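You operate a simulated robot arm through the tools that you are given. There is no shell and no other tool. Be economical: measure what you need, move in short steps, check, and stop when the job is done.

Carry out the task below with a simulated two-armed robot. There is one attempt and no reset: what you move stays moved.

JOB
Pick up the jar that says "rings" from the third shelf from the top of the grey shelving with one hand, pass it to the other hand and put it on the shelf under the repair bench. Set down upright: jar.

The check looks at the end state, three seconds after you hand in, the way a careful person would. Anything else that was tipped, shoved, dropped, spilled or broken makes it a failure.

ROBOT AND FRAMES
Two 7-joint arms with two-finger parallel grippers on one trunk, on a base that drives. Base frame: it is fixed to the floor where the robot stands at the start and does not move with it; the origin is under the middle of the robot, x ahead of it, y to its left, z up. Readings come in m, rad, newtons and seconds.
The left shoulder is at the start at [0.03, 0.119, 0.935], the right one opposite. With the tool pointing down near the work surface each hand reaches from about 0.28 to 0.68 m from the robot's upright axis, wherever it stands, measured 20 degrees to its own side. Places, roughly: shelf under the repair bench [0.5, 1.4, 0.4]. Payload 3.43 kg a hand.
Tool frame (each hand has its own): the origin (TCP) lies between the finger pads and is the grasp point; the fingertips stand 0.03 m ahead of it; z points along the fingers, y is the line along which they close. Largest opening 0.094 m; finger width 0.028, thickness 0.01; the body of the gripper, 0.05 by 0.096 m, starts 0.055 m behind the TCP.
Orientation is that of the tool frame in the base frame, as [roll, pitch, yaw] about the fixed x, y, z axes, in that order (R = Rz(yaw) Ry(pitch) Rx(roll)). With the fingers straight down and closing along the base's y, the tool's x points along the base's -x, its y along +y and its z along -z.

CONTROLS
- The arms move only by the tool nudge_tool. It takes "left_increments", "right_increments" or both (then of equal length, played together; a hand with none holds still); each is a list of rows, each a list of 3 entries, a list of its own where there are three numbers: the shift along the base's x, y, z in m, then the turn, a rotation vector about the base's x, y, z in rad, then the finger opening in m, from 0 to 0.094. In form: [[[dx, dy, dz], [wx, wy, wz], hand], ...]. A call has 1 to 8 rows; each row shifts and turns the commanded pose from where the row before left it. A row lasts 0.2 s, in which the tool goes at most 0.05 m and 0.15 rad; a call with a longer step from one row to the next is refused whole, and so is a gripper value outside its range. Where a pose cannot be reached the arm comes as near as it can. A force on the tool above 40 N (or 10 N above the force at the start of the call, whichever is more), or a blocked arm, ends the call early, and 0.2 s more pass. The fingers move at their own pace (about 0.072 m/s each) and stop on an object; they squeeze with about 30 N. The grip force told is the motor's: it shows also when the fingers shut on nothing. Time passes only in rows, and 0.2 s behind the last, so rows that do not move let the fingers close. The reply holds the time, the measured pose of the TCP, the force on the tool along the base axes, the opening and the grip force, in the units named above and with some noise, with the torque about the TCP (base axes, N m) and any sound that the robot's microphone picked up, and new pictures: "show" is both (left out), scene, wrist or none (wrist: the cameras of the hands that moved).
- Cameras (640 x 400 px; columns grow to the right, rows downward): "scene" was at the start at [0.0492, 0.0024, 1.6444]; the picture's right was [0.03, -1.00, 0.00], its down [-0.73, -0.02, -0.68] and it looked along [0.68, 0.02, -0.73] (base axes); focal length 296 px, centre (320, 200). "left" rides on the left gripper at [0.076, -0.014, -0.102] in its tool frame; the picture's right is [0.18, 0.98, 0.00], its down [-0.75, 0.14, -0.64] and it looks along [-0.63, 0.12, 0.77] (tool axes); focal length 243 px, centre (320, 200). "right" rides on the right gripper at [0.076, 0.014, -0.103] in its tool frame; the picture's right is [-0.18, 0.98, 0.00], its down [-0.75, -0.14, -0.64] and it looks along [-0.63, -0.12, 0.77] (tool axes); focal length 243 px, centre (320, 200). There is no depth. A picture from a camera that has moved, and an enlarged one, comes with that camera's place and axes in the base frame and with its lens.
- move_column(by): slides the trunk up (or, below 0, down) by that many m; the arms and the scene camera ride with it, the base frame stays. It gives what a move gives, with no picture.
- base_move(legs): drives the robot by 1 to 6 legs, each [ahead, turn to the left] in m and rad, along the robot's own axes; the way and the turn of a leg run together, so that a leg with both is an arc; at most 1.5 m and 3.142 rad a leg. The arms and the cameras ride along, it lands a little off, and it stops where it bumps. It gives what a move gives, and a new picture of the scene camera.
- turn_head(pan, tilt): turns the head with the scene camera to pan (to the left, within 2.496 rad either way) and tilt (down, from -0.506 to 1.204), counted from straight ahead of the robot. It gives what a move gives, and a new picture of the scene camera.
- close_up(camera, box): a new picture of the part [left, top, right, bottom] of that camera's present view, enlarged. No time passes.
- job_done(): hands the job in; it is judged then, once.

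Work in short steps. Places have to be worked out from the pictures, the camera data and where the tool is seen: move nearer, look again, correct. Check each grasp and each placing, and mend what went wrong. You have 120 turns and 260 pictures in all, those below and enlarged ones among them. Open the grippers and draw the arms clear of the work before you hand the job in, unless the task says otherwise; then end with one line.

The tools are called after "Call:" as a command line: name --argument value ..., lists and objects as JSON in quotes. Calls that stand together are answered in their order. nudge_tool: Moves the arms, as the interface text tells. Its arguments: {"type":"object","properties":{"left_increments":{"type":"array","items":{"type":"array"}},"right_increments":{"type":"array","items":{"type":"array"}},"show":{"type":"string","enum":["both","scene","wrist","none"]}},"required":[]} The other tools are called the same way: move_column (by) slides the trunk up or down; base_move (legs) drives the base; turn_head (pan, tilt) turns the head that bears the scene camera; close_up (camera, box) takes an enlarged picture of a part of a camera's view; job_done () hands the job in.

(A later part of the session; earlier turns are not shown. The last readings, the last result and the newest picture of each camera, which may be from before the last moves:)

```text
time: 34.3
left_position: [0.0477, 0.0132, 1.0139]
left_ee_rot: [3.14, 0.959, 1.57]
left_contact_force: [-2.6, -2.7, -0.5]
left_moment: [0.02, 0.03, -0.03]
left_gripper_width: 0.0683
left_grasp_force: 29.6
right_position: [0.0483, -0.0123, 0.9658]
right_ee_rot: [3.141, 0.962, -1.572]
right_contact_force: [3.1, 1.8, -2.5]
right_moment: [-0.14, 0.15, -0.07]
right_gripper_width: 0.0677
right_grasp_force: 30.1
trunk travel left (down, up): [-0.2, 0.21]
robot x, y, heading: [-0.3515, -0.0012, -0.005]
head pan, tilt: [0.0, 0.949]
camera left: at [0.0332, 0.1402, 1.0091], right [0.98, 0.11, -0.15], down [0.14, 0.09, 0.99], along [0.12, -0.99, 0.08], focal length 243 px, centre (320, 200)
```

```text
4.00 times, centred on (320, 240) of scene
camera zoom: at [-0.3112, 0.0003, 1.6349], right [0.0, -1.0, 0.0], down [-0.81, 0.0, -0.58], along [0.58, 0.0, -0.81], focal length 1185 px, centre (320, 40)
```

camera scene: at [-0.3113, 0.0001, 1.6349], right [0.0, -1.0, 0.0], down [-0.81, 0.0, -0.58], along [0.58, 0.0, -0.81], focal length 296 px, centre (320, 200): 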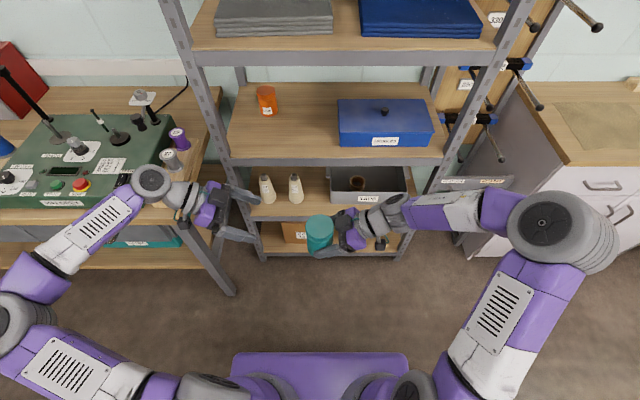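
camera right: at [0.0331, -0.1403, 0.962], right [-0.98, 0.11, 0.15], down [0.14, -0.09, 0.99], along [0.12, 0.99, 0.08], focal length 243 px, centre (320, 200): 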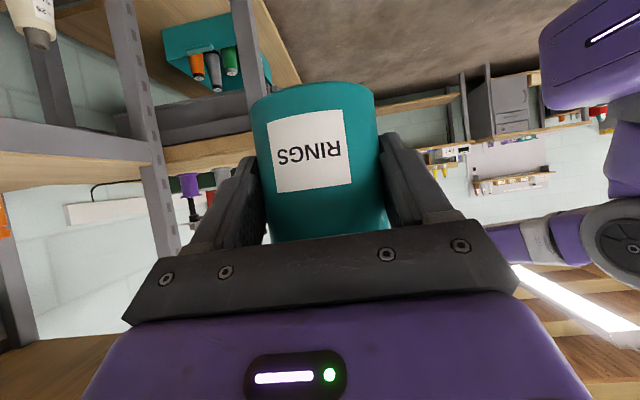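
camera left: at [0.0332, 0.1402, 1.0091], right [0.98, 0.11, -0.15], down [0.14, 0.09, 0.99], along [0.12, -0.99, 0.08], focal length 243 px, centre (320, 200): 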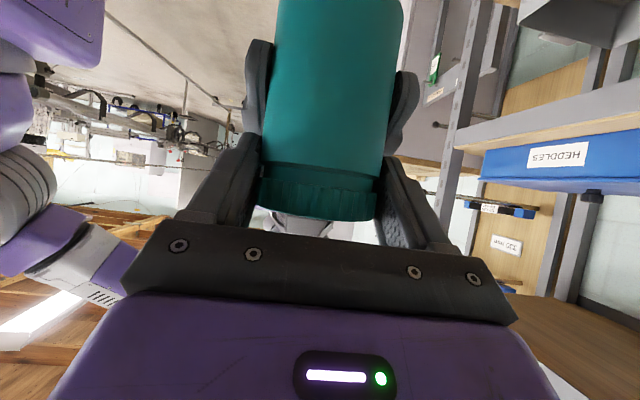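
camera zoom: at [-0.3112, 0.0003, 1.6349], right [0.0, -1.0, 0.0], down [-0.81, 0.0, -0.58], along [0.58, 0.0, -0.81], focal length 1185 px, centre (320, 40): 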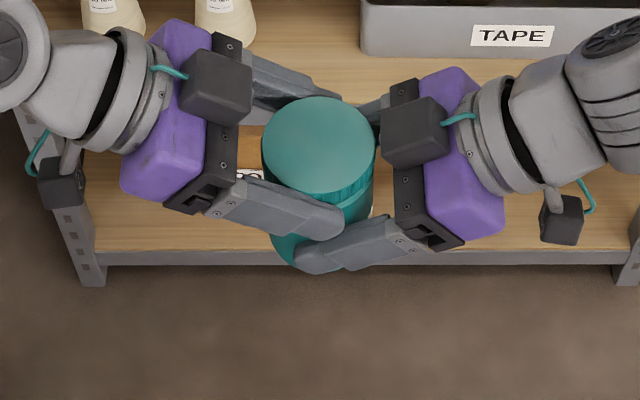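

Left grips at 0.068 m, 30 N, on the jar itself. I open the right hand, holding still.

Call:
nudge_tool --right_increments '[[[0, 0, 0], [0, 0, 0], 0.094], [[0, 0, 0], [0, 0, 0], 0.094], [[0, 0, 0], [0, 0, 0], 0.094]]' --show "wrist"

```text
time: 35.1
left_position: [0.0491, 0.0131, 1.0141]
left_ee_rot: [3.139, 0.957, 1.568]
left_contact_force: [-0.4, 0.0, -2.3]
left_moment: [0.0, -0.03, -0.03]
left_gripper_width: 0.0682
left_grasp_force: 29.6
right_position: [0.0471, -0.0107, 0.9666]
right_ee_rot: [-3.141, 0.961, -1.572]
right_contact_force: [0.5, -0.1, 0.0]
right_moment: [0.02, -0.02, -0.05]
right_gripper_width: 0.0938
right_grasp_force: 0.1
trunk travel left (down, up): [-0.2, 0.21]
robot x, y, heading: [-0.3536, -0.0028, -0.005]
head pan, tilt: [0.0, 0.949]
camera right: at [0.0329, -0.14, 0.9619], right [-0.98, 0.11, 0.15], down [0.14, -0.1, 0.99], along [0.12, 0.99, 0.08], focal length 243 px, centre (320, 200)
```

right: 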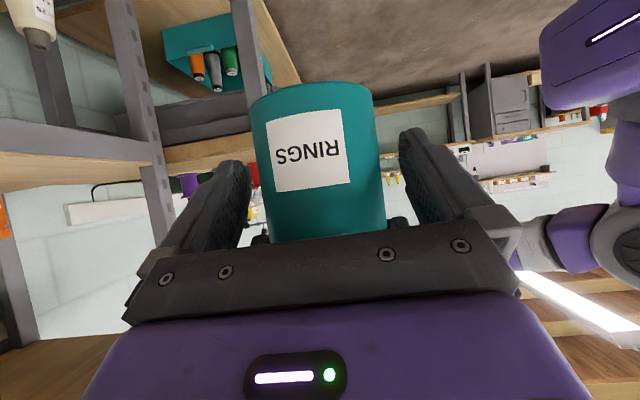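

The left hand carries the weight alone. I draw the right hand straight back along -y.

Call:
nudge_tool --right_increments '[[[0, -0.03, 0], [0, 0, 0], 0.094], [[0, -0.04, 0], [0, 0, 0], 0.094], [[0, -0.045, 0], [0, 0, 0], 0.094], [[0, -0.045, 0], [0, 0, 0], 0.094], [[0, 0, 0], [0, 0, 0], 0.094]]' --show "both"

```text
time: 36.3
left_position: [0.049, 0.0144, 1.0135]
left_ee_rot: [3.141, 0.961, 1.57]
left_contact_force: [-0.1, 0.9, -2.2]
left_moment: [0.07, 0.0, -0.03]
left_gripper_width: 0.0682
left_grasp_force: 29.4
right_position: [0.0493, -0.1716, 0.9677]
right_ee_rot: [3.14, 0.962, -1.57]
right_contact_force: [-0.1, -0.3, 0.5]
right_moment: [-0.02, -0.01, 0.01]
right_gripper_width: 0.0941
right_grasp_force: 0.2
trunk travel left (down, up): [-0.2, 0.21]
robot x, y, heading: [-0.3557, 0.0014, 0.001]
head pan, tilt: [0.0, 0.949]
camera scene: at [-0.3113, 0.0007, 1.6349], right [0.0, -1.0, 0.0], down [-0.81, 0.0, -0.58], along [0.58, 0.0, -0.81], focal length 296 px, centre (320, 200)
camera right: at [0.0342, -0.3001, 0.9628], right [-0.98, 0.11, 0.15], down [0.14, -0.09, 0.99], along [0.12, 0.99, 0.08], focal length 243 px, centre (320, 200)
```

scene: 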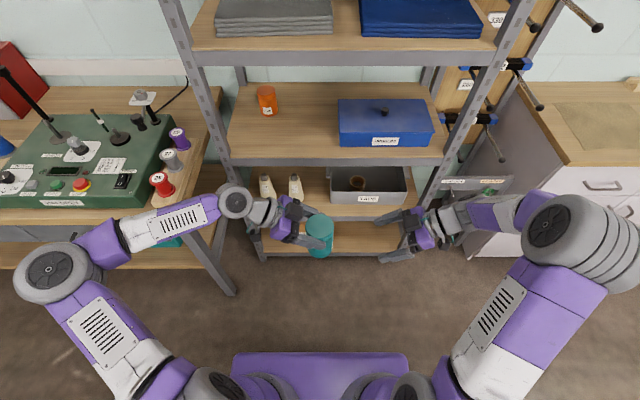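
right: 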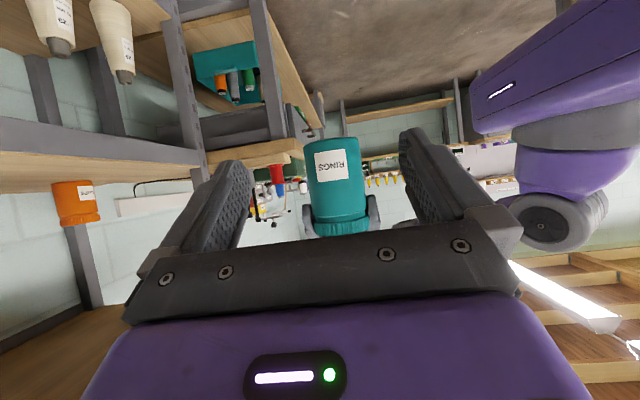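

Passed. Now I turn both hands back to point forward and draw them in a bit before driving, left (with jar) to y≈0.15, right to y≈-0.2.

Call:
nudge_tool --left_increments '[[[-0.005, 0.017, 0], [0, 0, 0.14], 0.05], [[-0.005, 0.017, 0], [0, 0, 0.14], 0.05], [[-0.005, 0.017, 0], [0, 0, 0.14], 0.05], [[-0.005, 0.017, 0], [0, 0, 0.14], 0.05], [[-0.005, 0.017, 0], [0, 0, 0.14], 0.05], [[-0.005, 0.017, 0], [0, 0, 0.14], 0.05], [[-0.005, 0.017, 0], [0, 0, 0.14], 0.05], [[-0.005, 0.017, 0], [0, 0, 0.14], 0.05]]' --right_increments '[[[-0.005, -0.01, 0.005], [0, 0, -0.14], 0.094], [[-0.005, -0.01, 0.005], [0, 0, -0.14], 0.094], [[-0.005, 0, 0.005], [0, 0, -0.14], 0.094], [[-0.005, 0, 0.005], [0, 0, -0.14], 0.094], [[-0.005, 0, 0.005], [0, 0, -0.14], 0.094], [[-0.005, 0, 0.005], [0, 0, -0.14], 0.094], [[-0.005, 0, 0.005], [0, 0, -0.14], 0.094], [[-0.005, 0, 0.005], [0, 0, -0.14], 0.094]]' --show "none"

Call:
nudge_tool --left_increments '[[[-0.005, 0.0, 0], [0, 0, 0.14], 0.05], [[-0.005, 0.0, 0], [0, 0, 0.14], 0.05], [[-0.005, 0.0, 0], [0, 0, 0.14], 0.05], [[0, 0, 0], [0, 0, 0.03], 0.05], [[0, 0, 0], [0, 0, 0], 0.05]]' --right_increments '[[[-0.005, 0, 0.005], [0, 0, -0.14], 0.094], [[-0.005, 0, 0.005], [0, 0, -0.14], 0.094], [[-0.005, 0, 0.005], [0, 0, -0.14], 0.094], [[0, 0, 0], [0, 0, -0.03], 0.094], [[0, 0, 0], [0, 0, 0], 0.094]]' --show "both"

```text
time: 38.1
left_position: [0.0587, 0.1623, 1.0251]
left_ee_rot: [-3.141, 0.958, 2.693]
left_contact_force: [0.2, 0.1, -2.6]
left_moment: [0.01, 0.04, 0.0]
left_gripper_width: 0.0682
left_grasp_force: 30.0
left hand out of reach, approached as far as the arm can: row 6, 7, 8
right_position: [0.0419, -0.2115, 1.0148]
right_ee_rot: [3.141, 0.957, -2.693]
right_contact_force: [0.0, 0.4, 0.1]
right_moment: [0.0, -0.04, 0.01]
right_gripper_width: 0.094
right_grasp_force: 0.1
right hand out of reach, approached as far as the arm can: row 7, 8
trunk travel left (down, up): [-0.2, 0.21]
robot x, y, heading: [-0.3542, 0.0, -0.008]
head pan, tilt: [0.0, 0.949]
```

```text
time: 39.3
left_position: [0.0818, 0.1667, 1.0355]
left_ee_rot: [3.139, 0.958, 3.138]
left_contact_force: [-0.4, 1.1, -2.8]
left_moment: [-0.04, 0.04, -0.04]
left_gripper_width: 0.0678
left_grasp_force: 29.4
left hand out of reach, approached as far as the arm can: row 1, 2, 3
right_position: [0.0716, -0.2274, 1.0432]
right_ee_rot: [3.141, 0.96, 3.141]
right_contact_force: [-0.8, -0.2, -0.1]
right_moment: [0.02, 0.0, -0.02]
right_gripper_width: 0.0943
right_grasp_force: 0.1
right hand out of reach, approached as far as the arm can: row 1, 2, 3
trunk travel left (down, up): [-0.2, 0.21]
robot x, y, heading: [-0.352, 0.0015, -0.001]
head pan, tilt: [0.0, 0.949]
camera scene: at [-0.3111, 0.0003, 1.6349], right [0.0, -1.0, 0.0], down [-0.81, 0.0, -0.58], along [0.58, 0.0, -0.81], focal length 296 px, centre (320, 200)
camera right: at [-0.0559, -0.2141, 1.0386], right [0.11, 0.98, 0.15], down [-0.09, -0.14, 0.99], along [0.99, -0.12, 0.08], focal length 243 px, centre (320, 200)
camera left: at [-0.0478, 0.1513, 1.0307], right [-0.11, 0.98, -0.15], down [-0.09, 0.14, 0.99], along [0.99, 0.12, 0.08], focal length 243 px, centre (320, 200)
```

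scene: 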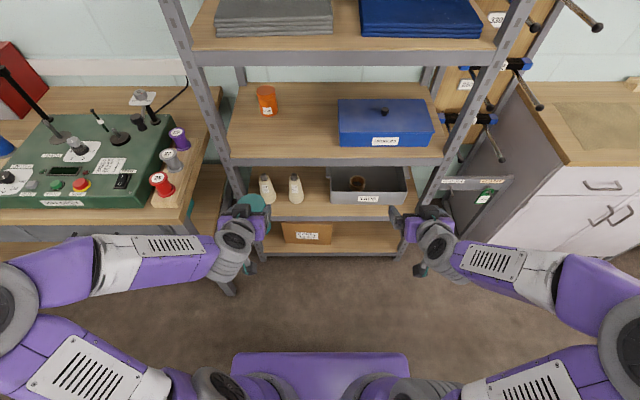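
right: 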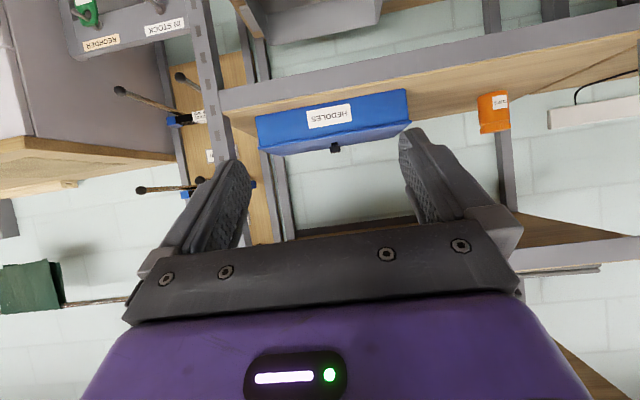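
left: 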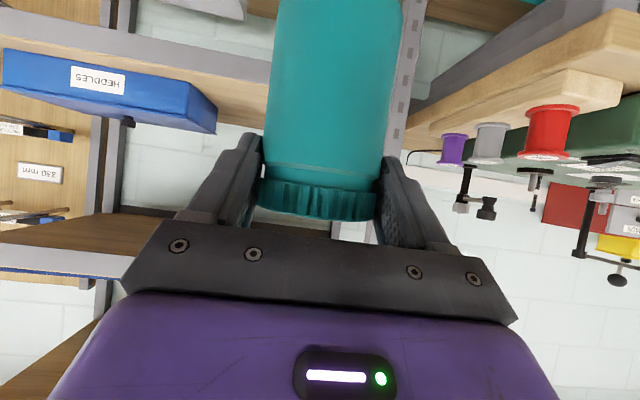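

Both arms are stowed ahead within about 0.5 m of the axis. I turn left ~96° and drive halfway along the aisle, then look at the bench's underside.

Call:
base_move --legs '[[0, 1.67], [0.7, 0]]'

Call:
turn_head --pan -1.2 --tilt 0.8

```text
time: 47.1
left_position: [-0.6247, 1.104, 1.0353]
left_ee_rot: [3.138, 0.957, -1.476]
left_contact_force: [0.5, 0.2, -2.3]
left_moment: [-0.04, 0.02, -0.01]
left_gripper_width: 0.0674
left_grasp_force: 29.8
right_position: [-0.2327, 1.1319, 1.0414]
right_ee_rot: [-3.141, 0.958, -1.475]
right_contact_force: [0.0, 0.4, 0.0]
right_moment: [0.0, 0.01, -0.03]
right_gripper_width: 0.094
right_grasp_force: 0.1
trunk travel left (down, up): [-0.2, 0.21]
robot x, y, heading: [-0.4176, 0.6869, 1.663]
head pan, tilt: [0.0, 0.949]
camera scene: at [-0.4225, 0.7307, 1.6349], right [1.0, 0.1, 0.0], down [0.08, -0.81, -0.58], along [-0.06, 0.58, -0.81], focal length 296 px, centre (320, 200)
```

scene: 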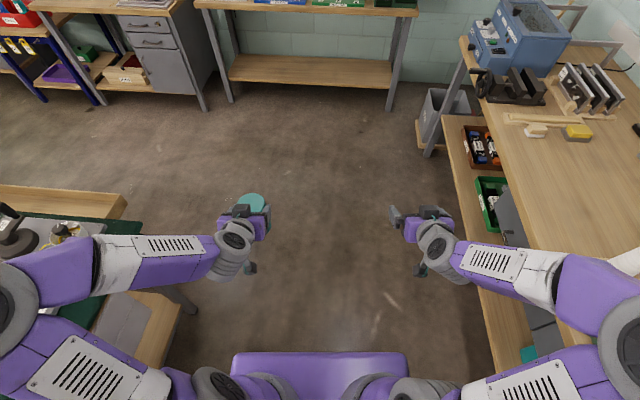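

```text
time: 48.5
left_position: [-0.6263, 1.1039, 1.0358]
left_ee_rot: [3.14, 0.958, -1.477]
left_contact_force: [0.0, 0.3, -2.3]
left_moment: [-0.04, 0.03, 0.03]
left_gripper_width: 0.0674
left_grasp_force: 29.8
right_position: [-0.2324, 1.1327, 1.043]
right_ee_rot: [-3.14, 0.959, -1.476]
right_contact_force: [-0.1, -0.3, -0.3]
right_moment: [-0.03, 0.0, 0.02]
right_gripper_width: 0.0939
right_grasp_force: 0.2
trunk travel left (down, up): [-0.2, 0.21]
robot x, y, heading: [-0.4153, 0.6873, 1.667]
head pan, tilt: [-1.201, 0.799]
camera scene: at [-0.3435, 0.6941, 1.6464], right [0.45, -0.89, 0.0], down [-0.64, -0.32, -0.7], along [0.62, 0.31, -0.72], focal length 296 px, centre (320, 200)
```

scene: 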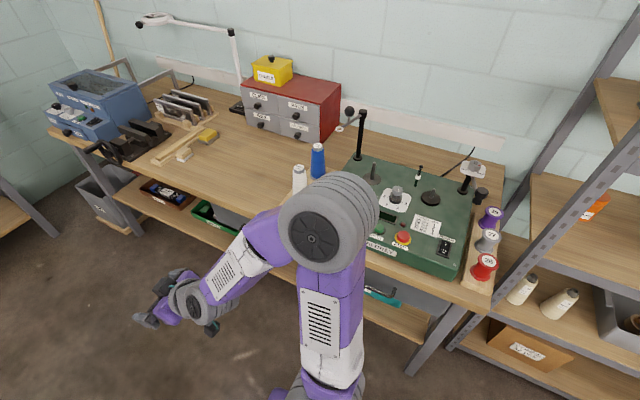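

The bench shelf holds trays near y≈1.6 and 2.0, drawers and a teal bin near y≈1.0. I drive on to y≈1.35, face the bench and look underneath.

Call:
base_move --legs '[[0.65, 0], [0, -1.66]]'

Call:
move_column --by -0.19

Call:
turn_head --pan 0.0 --tilt 0.85

```text
time: 56.0
left_position: [-0.0522, 1.5164, 1.0357]
left_ee_rot: [3.139, 0.958, -3.096]
left_contact_force: [0.3, -0.1, -1.8]
left_moment: [0.0, 0.04, 0.03]
left_gripper_width: 0.0674
left_grasp_force: 30.3
right_position: [-0.0434, 1.1218, 1.0432]
right_ee_rot: [-3.141, 0.96, -3.094]
right_contact_force: [0.3, -0.9, -0.2]
right_moment: [0.01, 0.0, 0.01]
right_gripper_width: 0.0938
right_grasp_force: 0.0
trunk travel left (down, up): [-0.2, 0.21]
robot x, y, heading: [-0.4797, 1.3309, 0.044]
head pan, tilt: [-1.201, 0.799]
camera scene: at [-0.4761, 1.2539, 1.6464], right [-0.91, -0.4, 0.0], down [-0.29, 0.66, -0.7], along [0.28, -0.64, -0.72], focal length 296 px, centre (320, 200)
```

scene: 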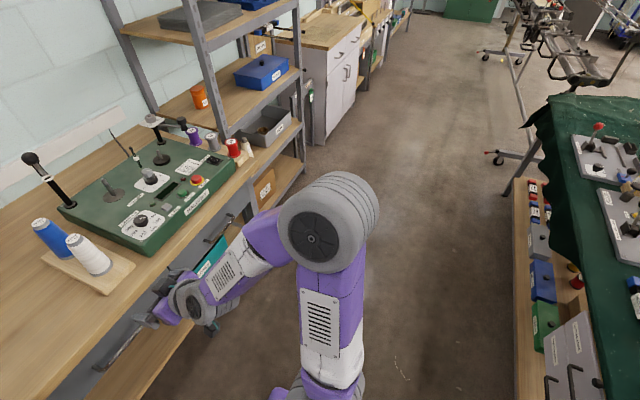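

```text
time: 58.1
left_position: [-0.0533, 1.5172, 0.8446]
left_ee_rot: [3.141, 0.959, -3.096]
left_contact_force: [-0.4, 0.0, -2.3]
left_moment: [0.02, 0.05, 0.02]
left_gripper_width: 0.0672
left_grasp_force: 30.2
right_position: [-0.0426, 1.1228, 0.8515]
right_ee_rot: [3.141, 0.959, -3.094]
right_contact_force: [-0.3, 0.0, 0.7]
right_moment: [-0.03, 0.0, -0.01]
right_gripper_width: 0.0939
right_grasp_force: 0.0
trunk travel left (down, up): [-0.01, 0.4]
robot x, y, heading: [-0.4822, 1.33, 0.047]
head pan, tilt: [-1.201, 0.799]
```

```text
time: 59.5
left_position: [-0.0535, 1.5154, 0.845]
left_ee_rot: [3.14, 0.958, -3.095]
left_contact_force: [-0.3, -0.4, -2.5]
left_moment: [0.0, 0.02, 0.0]
left_gripper_width: 0.0671
left_grasp_force: 29.6
right_position: [-0.0433, 1.1217, 0.8519]
right_ee_rot: [3.141, 0.961, -3.095]
right_contact_force: [-0.4, -0.5, -0.6]
right_moment: [-0.01, 0.02, 0.0]
right_gripper_width: 0.094
right_grasp_force: 0.0
trunk travel left (down, up): [-0.01, 0.4]
robot x, y, heading: [-0.4771, 1.3299, 0.051]
head pan, tilt: [0.0, 0.85]
camera scene: at [-0.4307, 1.3314, 1.4524], right [0.05, -1.0, 0.0], down [-0.75, -0.03, -0.66], along [0.66, 0.03, -0.75], focal length 296 px, centre (320, 200)
```

scene: 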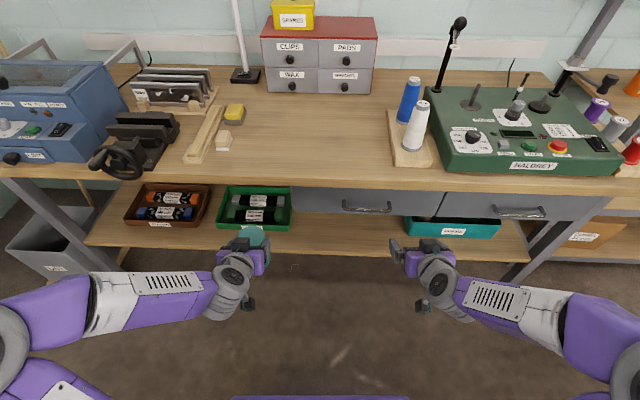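

Between the green and teal trays the bench shelf looks free, under the hanging drawers. The right wrist camera looks level at it, so I use that for a front view.

Call:
close_up --camera "right" --box '[0, 0, 640, 400]'

Call:
close_up --camera "left" --box '[0, 0, 640, 400]'

Call:
close_up --camera "scene" --box '[200, 150, 440, 300]'

```text
1.00 times, centred on (320, 200) of right (not enlarged: the box is as wide or as high as the picture)
camera zoom: at [-0.1711, 1.1291, 0.8485], right [0.06, 0.99, 0.15], down [-0.09, -0.15, 0.99], along [0.99, -0.07, 0.08], focal length 243 px, centre (320, 200)
```

zoom: 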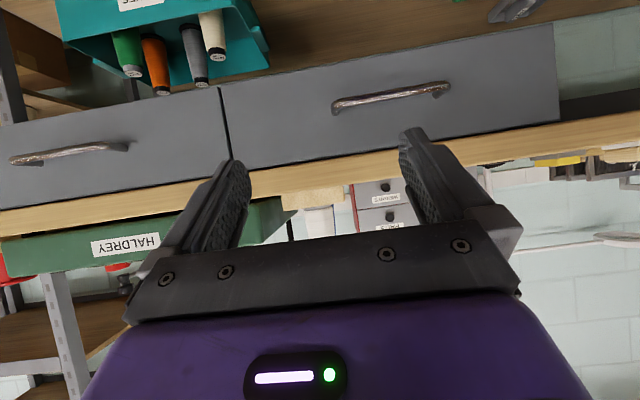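

```text
1.00 times, centred on (320, 200) of left (not enlarged: the box is as wide or as high as the picture)
camera zoom: at [-0.1804, 1.4947, 0.8407], right [-0.15, 0.98, -0.15], down [-0.1, 0.14, 0.99], along [0.98, 0.16, 0.08], focal length 243 px, centre (320, 200)
```

zoom: 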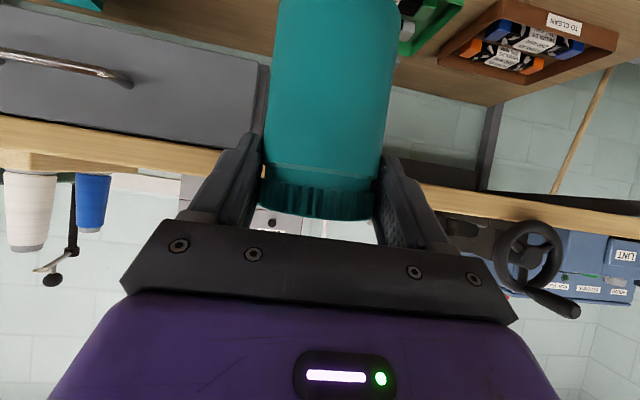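

```text
2.67 times, centred on (320, 225) of scene
camera zoom: at [-0.4307, 1.3314, 1.4524], right [0.05, -1.0, 0.0], down [-0.75, -0.03, -0.66], along [0.66, 0.03, -0.75], focal length 790 px, centre (320, 133)
```

zoom: 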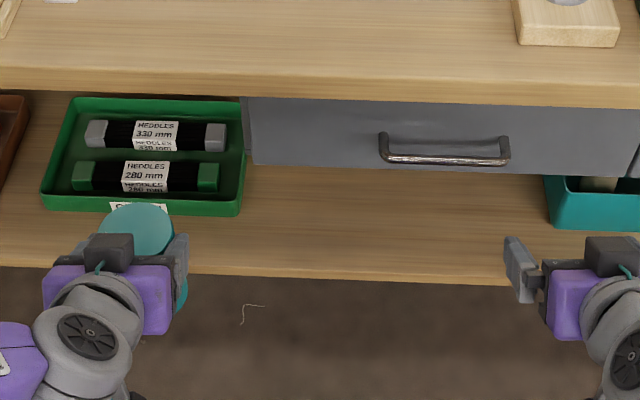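

Worked out: bench top z≈0.86 with front x≈0.16, drawer bottoms z≈0.70, shelf front x≈0.21, z≈0.4; free gap y≈1.0–1.49. I lower both hands to below drawer level, outside the bench, and look again.

Call:
nudge_tool --left_increments '[[[0, 0, -0.04], [0, 0, 0], 0.05], [[0, -0.01, -0.04], [0, 0, 0], 0.05], [[0, -0.02, -0.04], [0, 0, 0], 0.05], [[0, -0.02, -0.04], [0, 0, 0], 0.05], [[0, -0.02, -0.04], [0, 0, 0], 0.05], [[0, -0.02, -0.04], [0, 0, 0], 0.05], [[0, -0.02, -0.03], [0, 0, 0], 0.05], [[0, 0, 0], [0, 0, 0], 0.05]]' --right_increments '[[[0, 0, -0.04], [0, 0, 0], 0.094], [[0, 0, -0.04], [0, 0, 0], 0.094], [[0, 0, -0.04], [0, 0, 0], 0.094], [[0, 0, -0.04], [0, 0, 0], 0.094], [[0, 0, -0.04], [0, 0, 0], 0.094], [[0, 0, -0.03], [0, 0, 0], 0.094], [[0, 0, 0], [0, 0, 0], 0.094], [[0, 0, 0], [0, 0, 0], 0.094]]'

```text
time: 61.3
left_position: [-0.0491, 1.4665, 0.594]
left_ee_rot: [3.142, 0.958, -3.095]
left_contact_force: [0.3, -0.2, -2.1]
left_moment: [-0.01, 0.02, 0.0]
left_gripper_width: 0.0674
left_grasp_force: 30.3
left hand out of reach, approached as far as the arm can: row 1, 2, 5, 6, 7
right_position: [-0.0294, 1.118, 0.6237]
right_ee_rot: [-3.139, 0.96, -3.094]
right_contact_force: [-0.3, 0.1, -0.1]
right_moment: [0.02, -0.05, 0.01]
right_gripper_width: 0.094
right_grasp_force: 0.0
right hand out of reach, approached as far as the arm can: row 1, 2
trunk travel left (down, up): [-0.01, 0.4]
robot x, y, heading: [-0.4781, 1.3277, 0.048]
head pan, tilt: [0.0, 0.85]
camera scene: at [-0.4307, 1.3314, 1.4524], right [0.05, -1.0, 0.0], down [-0.75, -0.04, -0.66], along [0.66, 0.03, -0.75], focal length 296 px, centre (320, 200)
camera right: at [-0.1579, 1.1256, 0.6191], right [0.06, 0.99, 0.15], down [-0.09, -0.15, 0.99], along [0.99, -0.07, 0.08], focal length 243 px, centre (320, 200)
camera left: at [-0.177, 1.4458, 0.5913], right [-0.15, 0.98, -0.15], down [-0.1, 0.14, 0.99], along [0.98, 0.16, 0.08], focal length 243 px, centre (320, 200)
```

scene: 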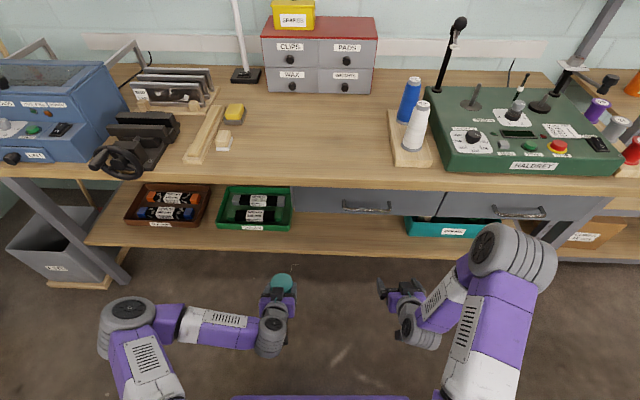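
right: 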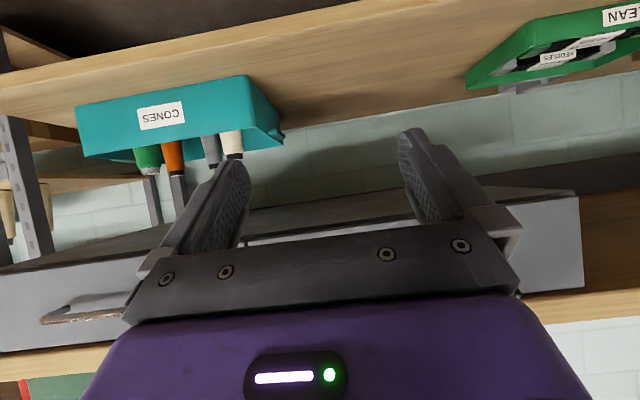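
left: 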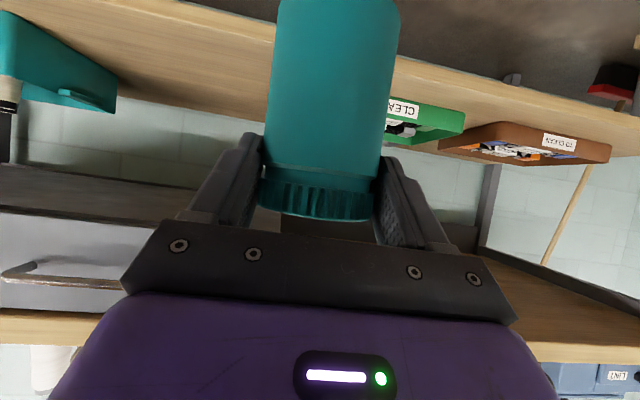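

I zoom to measure the shelf's front edge and height from the right and left wrist cameras.

Call:
close_up --camera "right" --box '[0, 0, 320, 200]'

Call:
close_up --camera "left" --box '[0, 0, 320, 200]'

Call:
close_up --camera "scene" --box '[200, 180, 440, 330]'

```text
2.00 times, centred on (160, 100) of right
camera zoom: at [-0.1579, 1.1256, 0.6191], right [0.06, 0.99, 0.15], down [-0.09, -0.15, 0.99], along [0.99, -0.07, 0.08], focal length 485 px, centre (640, 400)
```

zoom: 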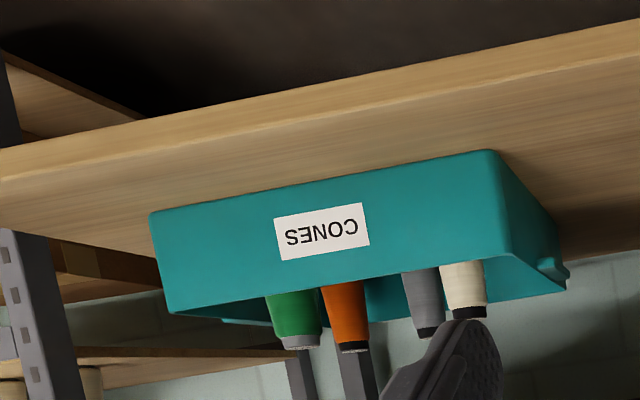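

```text
2.00 times, centred on (160, 100) of left
camera zoom: at [-0.177, 1.4458, 0.5913], right [-0.15, 0.98, -0.15], down [-0.1, 0.14, 0.99], along [0.98, 0.16, 0.08], focal length 485 px, centre (640, 400)
```

zoom: 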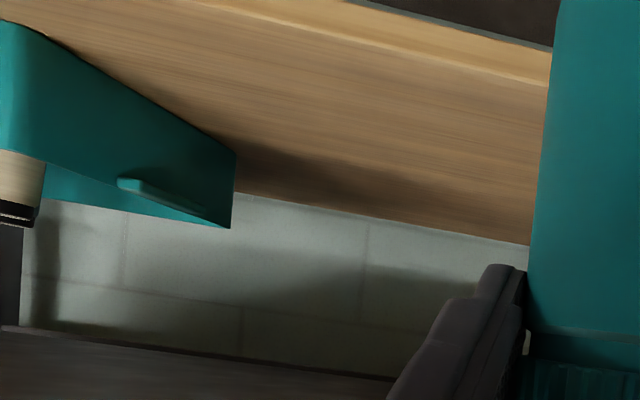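

```text
2.67 times, centred on (320, 255) of scene
camera zoom: at [-0.4307, 1.3314, 1.4524], right [0.05, -1.0, 0.0], down [-0.75, -0.04, -0.66], along [0.66, 0.03, -0.75], focal length 790 px, centre (320, 53)
```

zoom: 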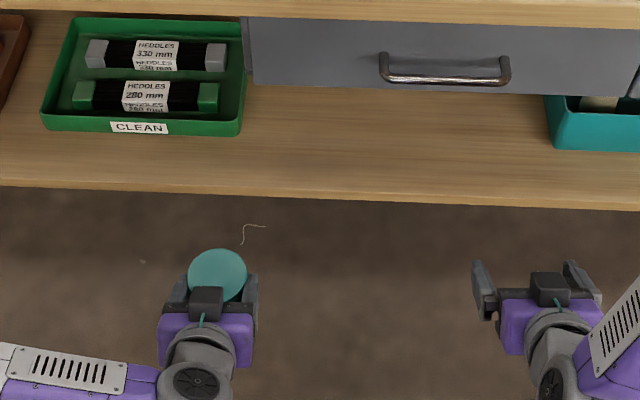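

Shelf top is z≈0.40, front edge x≈0.208. The jar base is ≈0.089 below the left TCP. I pull the right hand back, then drive 0.18 m toward the bench.

Call:
nudge_tool --right_increments '[[[-0.03, -0.01, -0.01], [0, 0, 0], 0.094], [[-0.04, -0.01, -0.01], [0, 0, 0], 0.094], [[-0.04, -0.01, -0.01], [0, 0, 0], 0.094], [[0, 0, 0], [0, 0, 0], 0.094]]' --show "none"

Call:
base_move --legs '[[0.18, 0]]'

```text
time: 62.3
left_position: [-0.0489, 1.4662, 0.5952]
left_ee_rot: [3.139, 0.957, -3.097]
left_contact_force: [-0.3, -0.1, -2.3]
left_moment: [0.01, 0.06, -0.03]
left_gripper_width: 0.0672
left_grasp_force: 30.0
right_position: [-0.1352, 1.0865, 0.5861]
right_ee_rot: [3.14, 0.961, -3.093]
right_contact_force: [-0.3, -0.3, 0.4]
right_moment: [0.01, -0.01, -0.01]
right_gripper_width: 0.0939
right_grasp_force: 0.0
right hand out of reach, approached as far as the arm can: row 3
trunk travel left (down, up): [-0.01, 0.4]
robot x, y, heading: [-0.477, 1.324, 0.052]
head pan, tilt: [0.0, 0.85]
```

```text
time: 63.8
left_position: [0.128, 1.4765, 0.5959]
left_ee_rot: [-3.141, 0.958, -3.094]
left_contact_force: [-0.4, -0.2, -2.4]
left_moment: [-0.02, 0.01, 0.01]
left_gripper_width: 0.0672
left_grasp_force: 29.7
right_position: [0.0436, 1.0951, 0.5861]
right_ee_rot: [-3.141, 0.959, -3.092]
right_contact_force: [-0.4, 0.7, 0.1]
right_moment: [-0.01, -0.04, -0.02]
right_gripper_width: 0.094
right_grasp_force: 0.0
trunk travel left (down, up): [-0.01, 0.4]
robot x, y, heading: [-0.3026, 1.3367, 0.048]
head pan, tilt: [0.0, 0.85]
camera scene: at [-0.2528, 1.34, 1.4524], right [0.05, -1.0, 0.0], down [-0.75, -0.04, -0.66], along [0.66, 0.03, -0.75], focal length 296 px, centre (320, 200)
```

scene: 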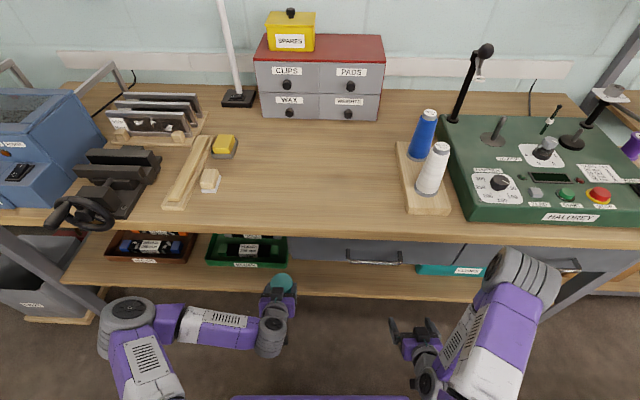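

Now left of the gap at (0.128, 1.4765, 0.596), still outside the shelf. I shift the jar sideways toward y≈1.32 and down in small steps.

Call:
nudge_tool --left_increments '[[[0, -0.03, -0.01], [0, 0, 0], 0.05], [[0, -0.03, -0.01], [0, 0, 0], 0.05], [[0, -0.03, -0.01], [0, 0, 0], 0.05], [[0, 0, 0], [0, 0, 0], 0.05]]' --show "both"

```text
time: 64.8
left_position: [0.128, 1.4762, 0.595]
left_ee_rot: [3.14, 0.959, -3.095]
left_contact_force: [0.5, -0.1, -2.2]
left_moment: [0.02, 0.03, 0.01]
left_gripper_width: 0.0671
left_grasp_force: 29.7
left hand out of reach, approached as far as the arm can: row 1, 2, 3
right_position: [0.0438, 1.0959, 0.5856]
right_ee_rot: [-3.141, 0.96, -3.092]
right_contact_force: [-0.7, 0.3, -0.3]
right_moment: [0.0, 0.0, -0.02]
right_gripper_width: 0.0942
right_grasp_force: 0.0
trunk travel left (down, up): [-0.01, 0.4]
robot x, y, heading: [-0.2993, 1.3375, 0.049]
head pan, tilt: [0.0, 0.85]
camera scene: at [-0.253, 1.3399, 1.4524], right [0.05, -1.0, 0.0], down [-0.75, -0.04, -0.66], along [0.66, 0.03, -0.75], focal length 296 px, centre (320, 200)
camera left: at [0.0005, 1.4547, 0.5915], right [-0.15, 0.98, -0.15], down [-0.1, 0.14, 0.99], along [0.98, 0.17, 0.07], focal length 243 px, centre (320, 200)
```

scene: 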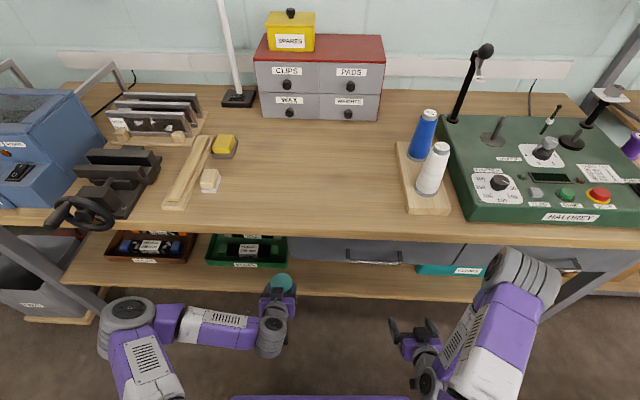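
left: 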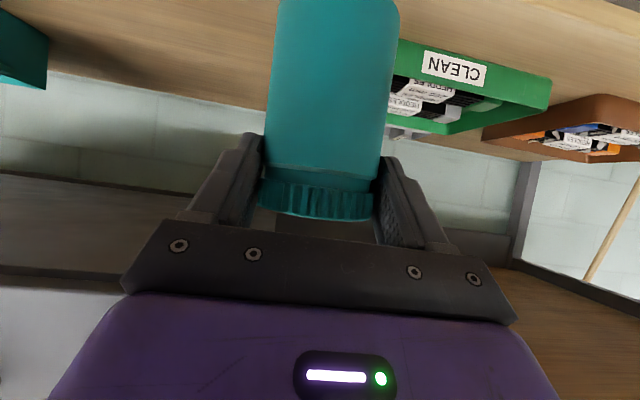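

The arm is at a limit in this posture. I probe which directions are free: a little forward, then with a small inward yaw.

Call:
nudge_tool --left_increments '[[[0.02, 0, 0], [0, 0, 0], 0.05], [[0, -0.02, 0], [0, 0, -0.1], 0.05], [[0, -0.02, 0], [0, 0, -0.1], 0.05], [[0, -0.02, 0], [0, 0, -0.1], 0.05], [[0, 0, -0.02], [0, 0, 0], 0.05], [[0, 0, 0], [0, 0, 0], 0.05]]' --show "scene"

```text
time: 66.2
left_position: [0.1448, 1.4335, 0.5836]
left_ee_rot: [-3.14, 0.957, 2.888]
left_contact_force: [0.2, 0.2, -2.1]
left_moment: [0.0, 0.07, -0.02]
left_gripper_width: 0.067
left_grasp_force: 29.7
left hand out of reach, approached as far as the arm can: row 2, 3, 4, 5
right_position: [0.0436, 1.0949, 0.5867]
right_ee_rot: [-3.141, 0.96, -3.093]
right_contact_force: [0.1, -0.8, -0.9]
right_moment: [0.0, -0.02, -0.01]
right_gripper_width: 0.0941
right_grasp_force: 0.0
trunk travel left (down, up): [-0.01, 0.4]
robot x, y, heading: [-0.302, 1.3376, 0.045]
head pan, tilt: [0.0, 0.85]
camera scene: at [-0.253, 1.34, 1.4524], right [0.05, -1.0, 0.0], down [-0.75, -0.04, -0.66], along [0.66, 0.03, -0.75], focal length 296 px, centre (320, 200)
```

scene: 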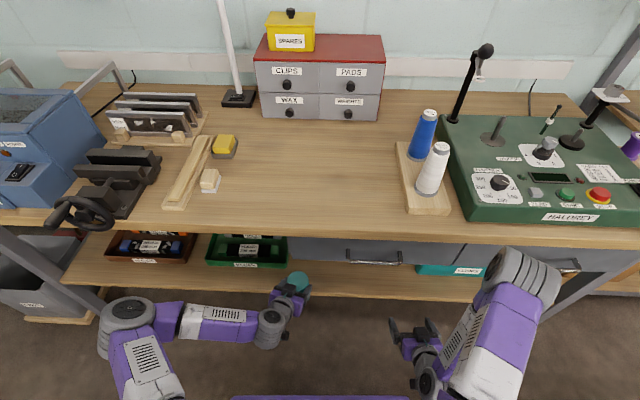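

Inward yaw helps. I carry on with yaw inward while going down, staying just outside the drawers.

Call:
nudge_tool --left_increments '[[[0.005, -0.02, -0.01], [0, 0, -0.08], 0.05], [[0.005, -0.02, -0.01], [0, 0, -0.08], 0.05], [[0, -0.02, -0.01], [0, 0, -0.08], 0.05], [[0, -0.02, -0.01], [0, 0, -0.08], 0.05], [[0, -0.01, -0.01], [0, 0, 0], 0.05], [[0, 0, 0], [0, 0, 0], 0.05]]' --show "both"

```text
time: 67.6
left_position: [0.1399, 1.4006, 0.5616]
left_ee_rot: [3.139, 0.957, 2.569]
left_contact_force: [-0.5, 0.4, -2.8]
left_moment: [0.04, 0.04, 0.04]
left_gripper_width: 0.0672
left_grasp_force: 30.3
left hand out of reach, approached as far as the arm can: row 1, 2, 3, 4, 5
right_position: [0.0435, 1.0961, 0.5871]
right_ee_rot: [-3.141, 0.96, -3.093]
right_contact_force: [-0.2, 0.2, 0.0]
right_moment: [0.0, 0.0, -0.01]
right_gripper_width: 0.0941
right_grasp_force: 0.0
trunk travel left (down, up): [-0.01, 0.4]
robot x, y, heading: [-0.2992, 1.3365, 0.049]
head pan, tilt: [0.0, 0.85]
camera scene: at [-0.253, 1.3399, 1.4524], right [0.05, -1.0, 0.0], down [-0.75, -0.04, -0.66], along [0.66, 0.03, -0.75], focal length 296 px, centre (320, 200)
camera left: at [0.0242, 1.4562, 0.5571], right [0.44, 0.88, -0.15], down [0.0, 0.17, 0.99], along [0.9, -0.44, 0.07], focal length 243 px, centre (320, 200)
```

scene: 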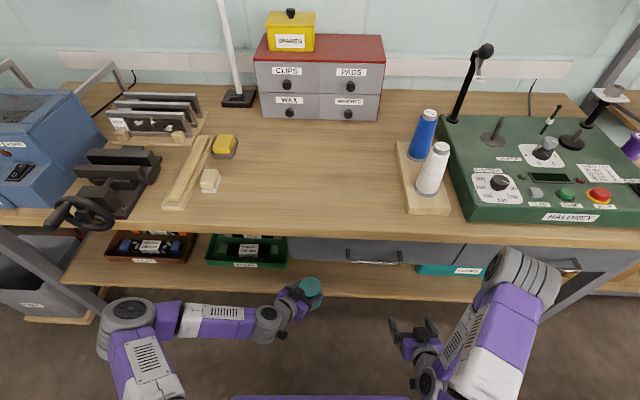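
left: 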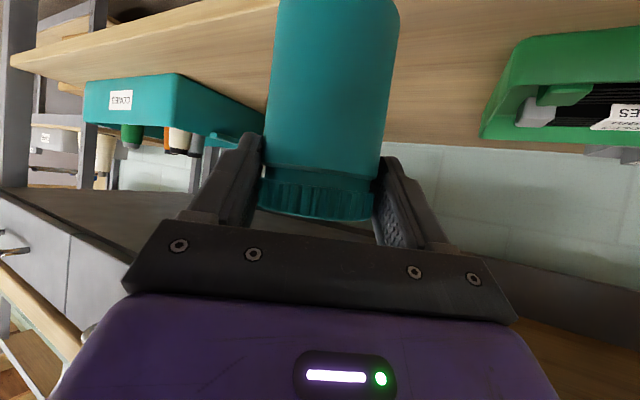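

The arm is simply too folded here. I back the base off 0.12 m so I can stretch the arm and lower it outside the bench first.

Call:
base_move --legs '[[-0.12, 0]]'

Call:
nudge_tool --left_increments '[[[0.025, -0.01, 0], [0, 0, 0], 0.05], [[0.025, -0.01, -0.01], [0, 0, 0], 0.05], [[0.025, -0.01, -0.01], [0, 0, 0], 0.05], [[0.025, -0.01, -0.01], [0, 0, 0.05], 0.05], [[0.01, -0.01, 0], [0, 0, 0.05], 0.05], [[0, 0, 0], [0, 0, 0], 0.05]]' --show "both"

```text
time: 68.9
left_position: [0.0209, 1.3953, 0.5615]
left_ee_rot: [-3.141, 0.96, 2.571]
left_contact_force: [-0.9, 0.5, -1.4]
left_moment: [0.01, 0.04, 0.01]
left_gripper_width: 0.0673
left_grasp_force: 30.0
right_position: [-0.0751, 1.0906, 0.5866]
right_ee_rot: [-3.141, 0.959, -3.09]
right_contact_force: [0.2, 0.6, 0.4]
right_moment: [0.0, 0.01, 0.01]
right_gripper_width: 0.094
right_grasp_force: 0.0
trunk travel left (down, up): [-0.01, 0.4]
robot x, y, heading: [-0.424, 1.3313, 0.053]
head pan, tilt: [0.0, 0.85]
camera scene: at [-0.3729, 1.3341, 1.4524], right [0.05, -1.0, 0.0], down [-0.75, -0.04, -0.66], along [0.66, 0.03, -0.75], focal length 296 px, centre (320, 200)
```

scene: 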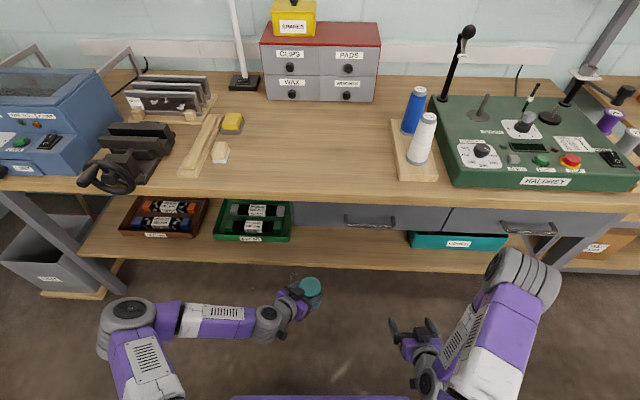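

```text
time: 70.3
left_position: [0.0898, 1.4264, 0.5775]
left_ee_rot: [-3.141, 0.959, 2.671]
left_contact_force: [-0.2, 0.3, -2.1]
left_moment: [0.04, 0.01, -0.05]
left_gripper_width: 0.0673
left_grasp_force: 29.7
left hand out of reach, approached as far as the arm can: row 1, 2, 3, 4, 5
right_position: [-0.0763, 1.0901, 0.5866]
right_ee_rot: [-3.141, 0.96, -3.091]
right_contact_force: [1.0, -0.5, -0.6]
right_moment: [0.0, 0.0, 0.0]
right_gripper_width: 0.0943
right_grasp_force: 0.1
trunk travel left (down, up): [-0.01, 0.4]
robot x, y, heading: [-0.4215, 1.3296, 0.049]
head pan, tilt: [0.0, 0.85]
camera scene: at [-0.3726, 1.3341, 1.4524], right [0.05, -1.0, 0.0], down [-0.75, -0.04, -0.66], along [0.66, 0.03, -0.75], focal length 296 px, centre (320, 200)
camera left: at [-0.0302, 1.469, 0.5734], right [0.35, 0.92, -0.15], down [-0.02, 0.17, 0.99], along [0.94, -0.34, 0.07], focal length 243 px, centre (320, 200)
```

scene: 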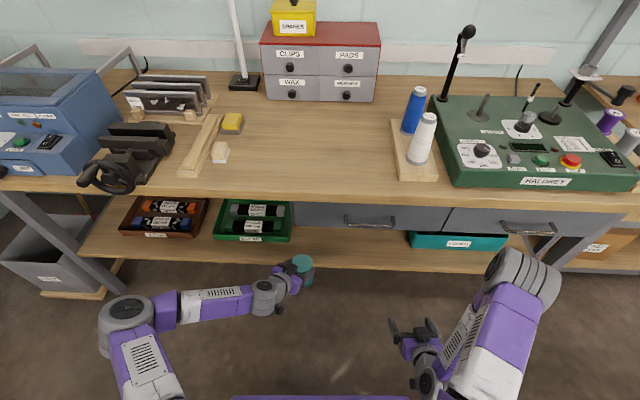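
left: 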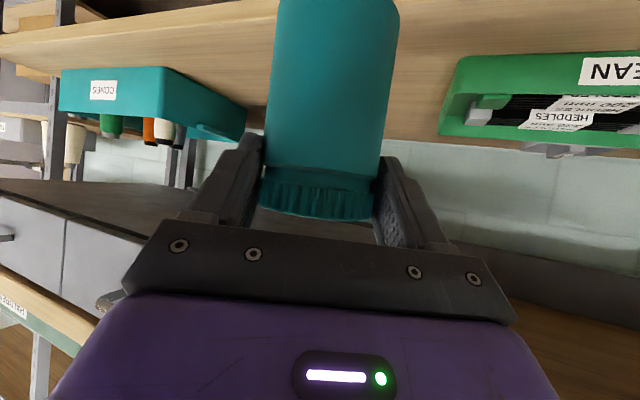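

The left arm is caught in an elbow-out posture. I back the hand out and raise it to the mirrored position of the right arm (which went down well), then retry straight down.

Call:
nudge_tool --left_increments '[[[-0.03, 0, 0.01], [0, 0, 0.05], 0.05], [[-0.03, 0.01, 0.02], [0, 0, 0.1], 0.05], [[-0.02, 0.01, 0.04], [0, 0, 0.1], 0.05], [[0, 0.01, 0.04], [0, 0, 0.1], 0.05], [[0, 0.02, 0.04], [0, 0, 0.05], 0.05], [[0, 0.02, 0.04], [0, 0, 0.05], 0.05], [[0, 0.02, 0.04], [0, 0, 0.05], 0.05], [[0, 0, 0], [0, 0, 0], 0.05]]' --show "scene"

```text
time: 72.1
left_position: [0.0142, 1.5158, 0.8068]
left_ee_rot: [-3.14, 0.956, -3.11]
left_contact_force: [0.1, 0.2, -2.8]
left_moment: [0.01, 0.06, -0.02]
left_gripper_width: 0.0669
left_grasp_force: 30.0
left hand out of reach, approached as far as the arm can: row 6
right_position: [-0.0742, 1.0894, 0.5863]
right_ee_rot: [3.141, 0.96, -3.089]
right_contact_force: [-0.2, 0.3, -0.2]
right_moment: [-0.02, -0.02, -0.02]
right_gripper_width: 0.0938
right_grasp_force: 0.0
trunk travel left (down, up): [-0.01, 0.4]
robot x, y, heading: [-0.4227, 1.3296, 0.052]
head pan, tilt: [0.0, 0.85]
camera scene: at [-0.3727, 1.3342, 1.4524], right [0.05, -1.0, 0.0], down [-0.75, -0.04, -0.66], along [0.66, 0.03, -0.75], focal length 296 px, centre (320, 200)
```

scene: 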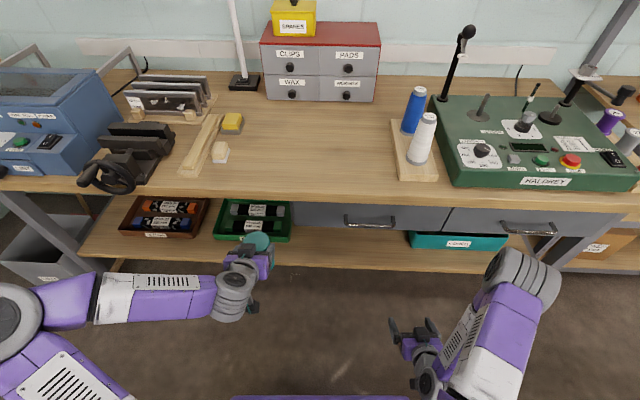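

Now straight down with a slight outward offset, mirroring the right arm's descent.

Call:
nudge_tool --left_increments '[[[0, 0.02, -0.03], [0, 0, 0.02], 0.05], [[0, 0.01, -0.04], [0, 0, 0], 0.05], [[0, 0, -0.04], [0, 0, 0], 0.05], [[0, 0, -0.04], [0, 0, 0], 0.05], [[0, 0, -0.04], [0, 0, 0], 0.05], [[0, 0, -0.03], [0, 0, 0], 0.05], [[0, 0, 0], [0, 0, 0], 0.05]]' --show "scene"

```text
time: 73.7
left_position: [0.0152, 1.5463, 0.5877]
left_ee_rot: [3.141, 0.959, -3.095]
left_contact_force: [-0.1, -0.5, -1.8]
left_moment: [0.0, 0.05, 0.01]
left_gripper_width: 0.0672
left_grasp_force: 30.1
right_position: [-0.076, 1.0897, 0.5871]
right_ee_rot: [3.14, 0.959, -3.091]
right_contact_force: [0.2, 0.0, -1.1]
right_moment: [0.02, 0.01, 0.0]
right_gripper_width: 0.0939
right_grasp_force: 0.1
trunk travel left (down, up): [-0.01, 0.4]
robot x, y, heading: [-0.4211, 1.3308, 0.049]
head pan, tilt: [0.0, 0.85]
camera scene: at [-0.3726, 1.3342, 1.4524], right [0.05, -1.0, 0.0], down [-0.75, -0.04, -0.66], along [0.66, 0.03, -0.75], focal length 296 px, centre (320, 200)
```

scene: 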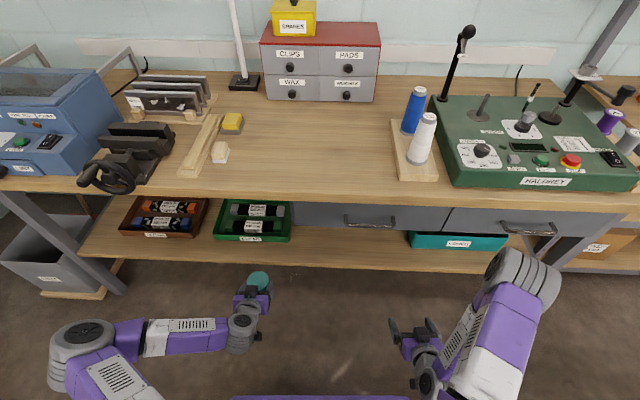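

This posture works with no limit warning. I lower to TCP z≈0.535, then turn the base right by 0.42 rad so the hand faces the free gap.

Call:
nudge_tool --left_increments '[[[0, 0, -0.03], [0, 0, 0], 0.05], [[0, 0, -0.025], [0, 0, 0], 0.05], [[0, 0, 0], [0, 0, 0], 0.05]]' --show "none"

Call:
base_move --legs '[[0, -0.42]]'

```text
time: 74.5
left_position: [0.0158, 1.5469, 0.5307]
left_ee_rot: [3.139, 0.958, -3.091]
left_contact_force: [0.0, 0.0, -2.4]
left_moment: [-0.03, 0.05, -0.02]
left_gripper_width: 0.067
left_grasp_force: 29.8
right_position: [-0.0746, 1.0904, 0.5869]
right_ee_rot: [3.142, 0.961, -3.093]
right_contact_force: [-0.3, 0.3, 0.5]
right_moment: [0.01, 0.02, -0.02]
right_gripper_width: 0.0941
right_grasp_force: 0.1
trunk travel left (down, up): [-0.01, 0.4]
robot x, y, heading: [-0.4202, 1.3332, 0.049]
head pan, tilt: [0.0, 0.85]
```

```text
time: 76.1
left_position: [0.0661, 1.3497, 0.5298]
left_ee_rot: [3.139, 0.959, 2.767]
left_contact_force: [0.2, 0.9, -2.2]
left_moment: [0.07, 0.05, -0.02]
left_gripper_width: 0.0669
left_grasp_force: 30.3
right_position: [-0.2026, 0.9705, 0.5876]
right_ee_rot: [3.141, 0.961, 2.772]
right_contact_force: [0.2, -0.5, 0.2]
right_moment: [0.0, 0.0, -0.01]
right_gripper_width: 0.0939
right_grasp_force: 0.1
trunk travel left (down, up): [-0.01, 0.4]
robot x, y, heading: [-0.4183, 1.3308, -0.37]
head pan, tilt: [0.0, 0.85]
camera scene: at [-0.3759, 1.3141, 1.4524], right [-0.36, -0.93, 0.0], down [-0.7, 0.27, -0.66], along [0.61, -0.24, -0.75], focal length 296 px, centre (320, 200)
```

scene: 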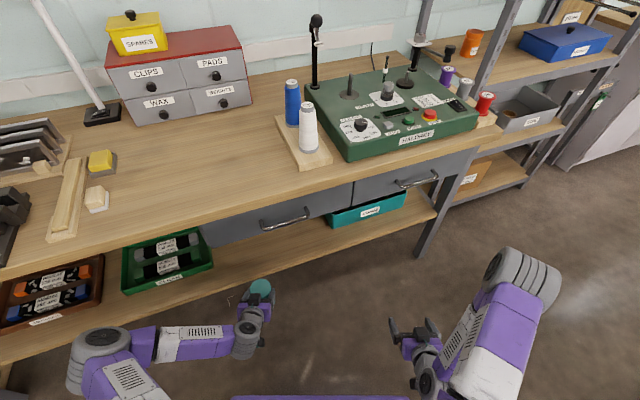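

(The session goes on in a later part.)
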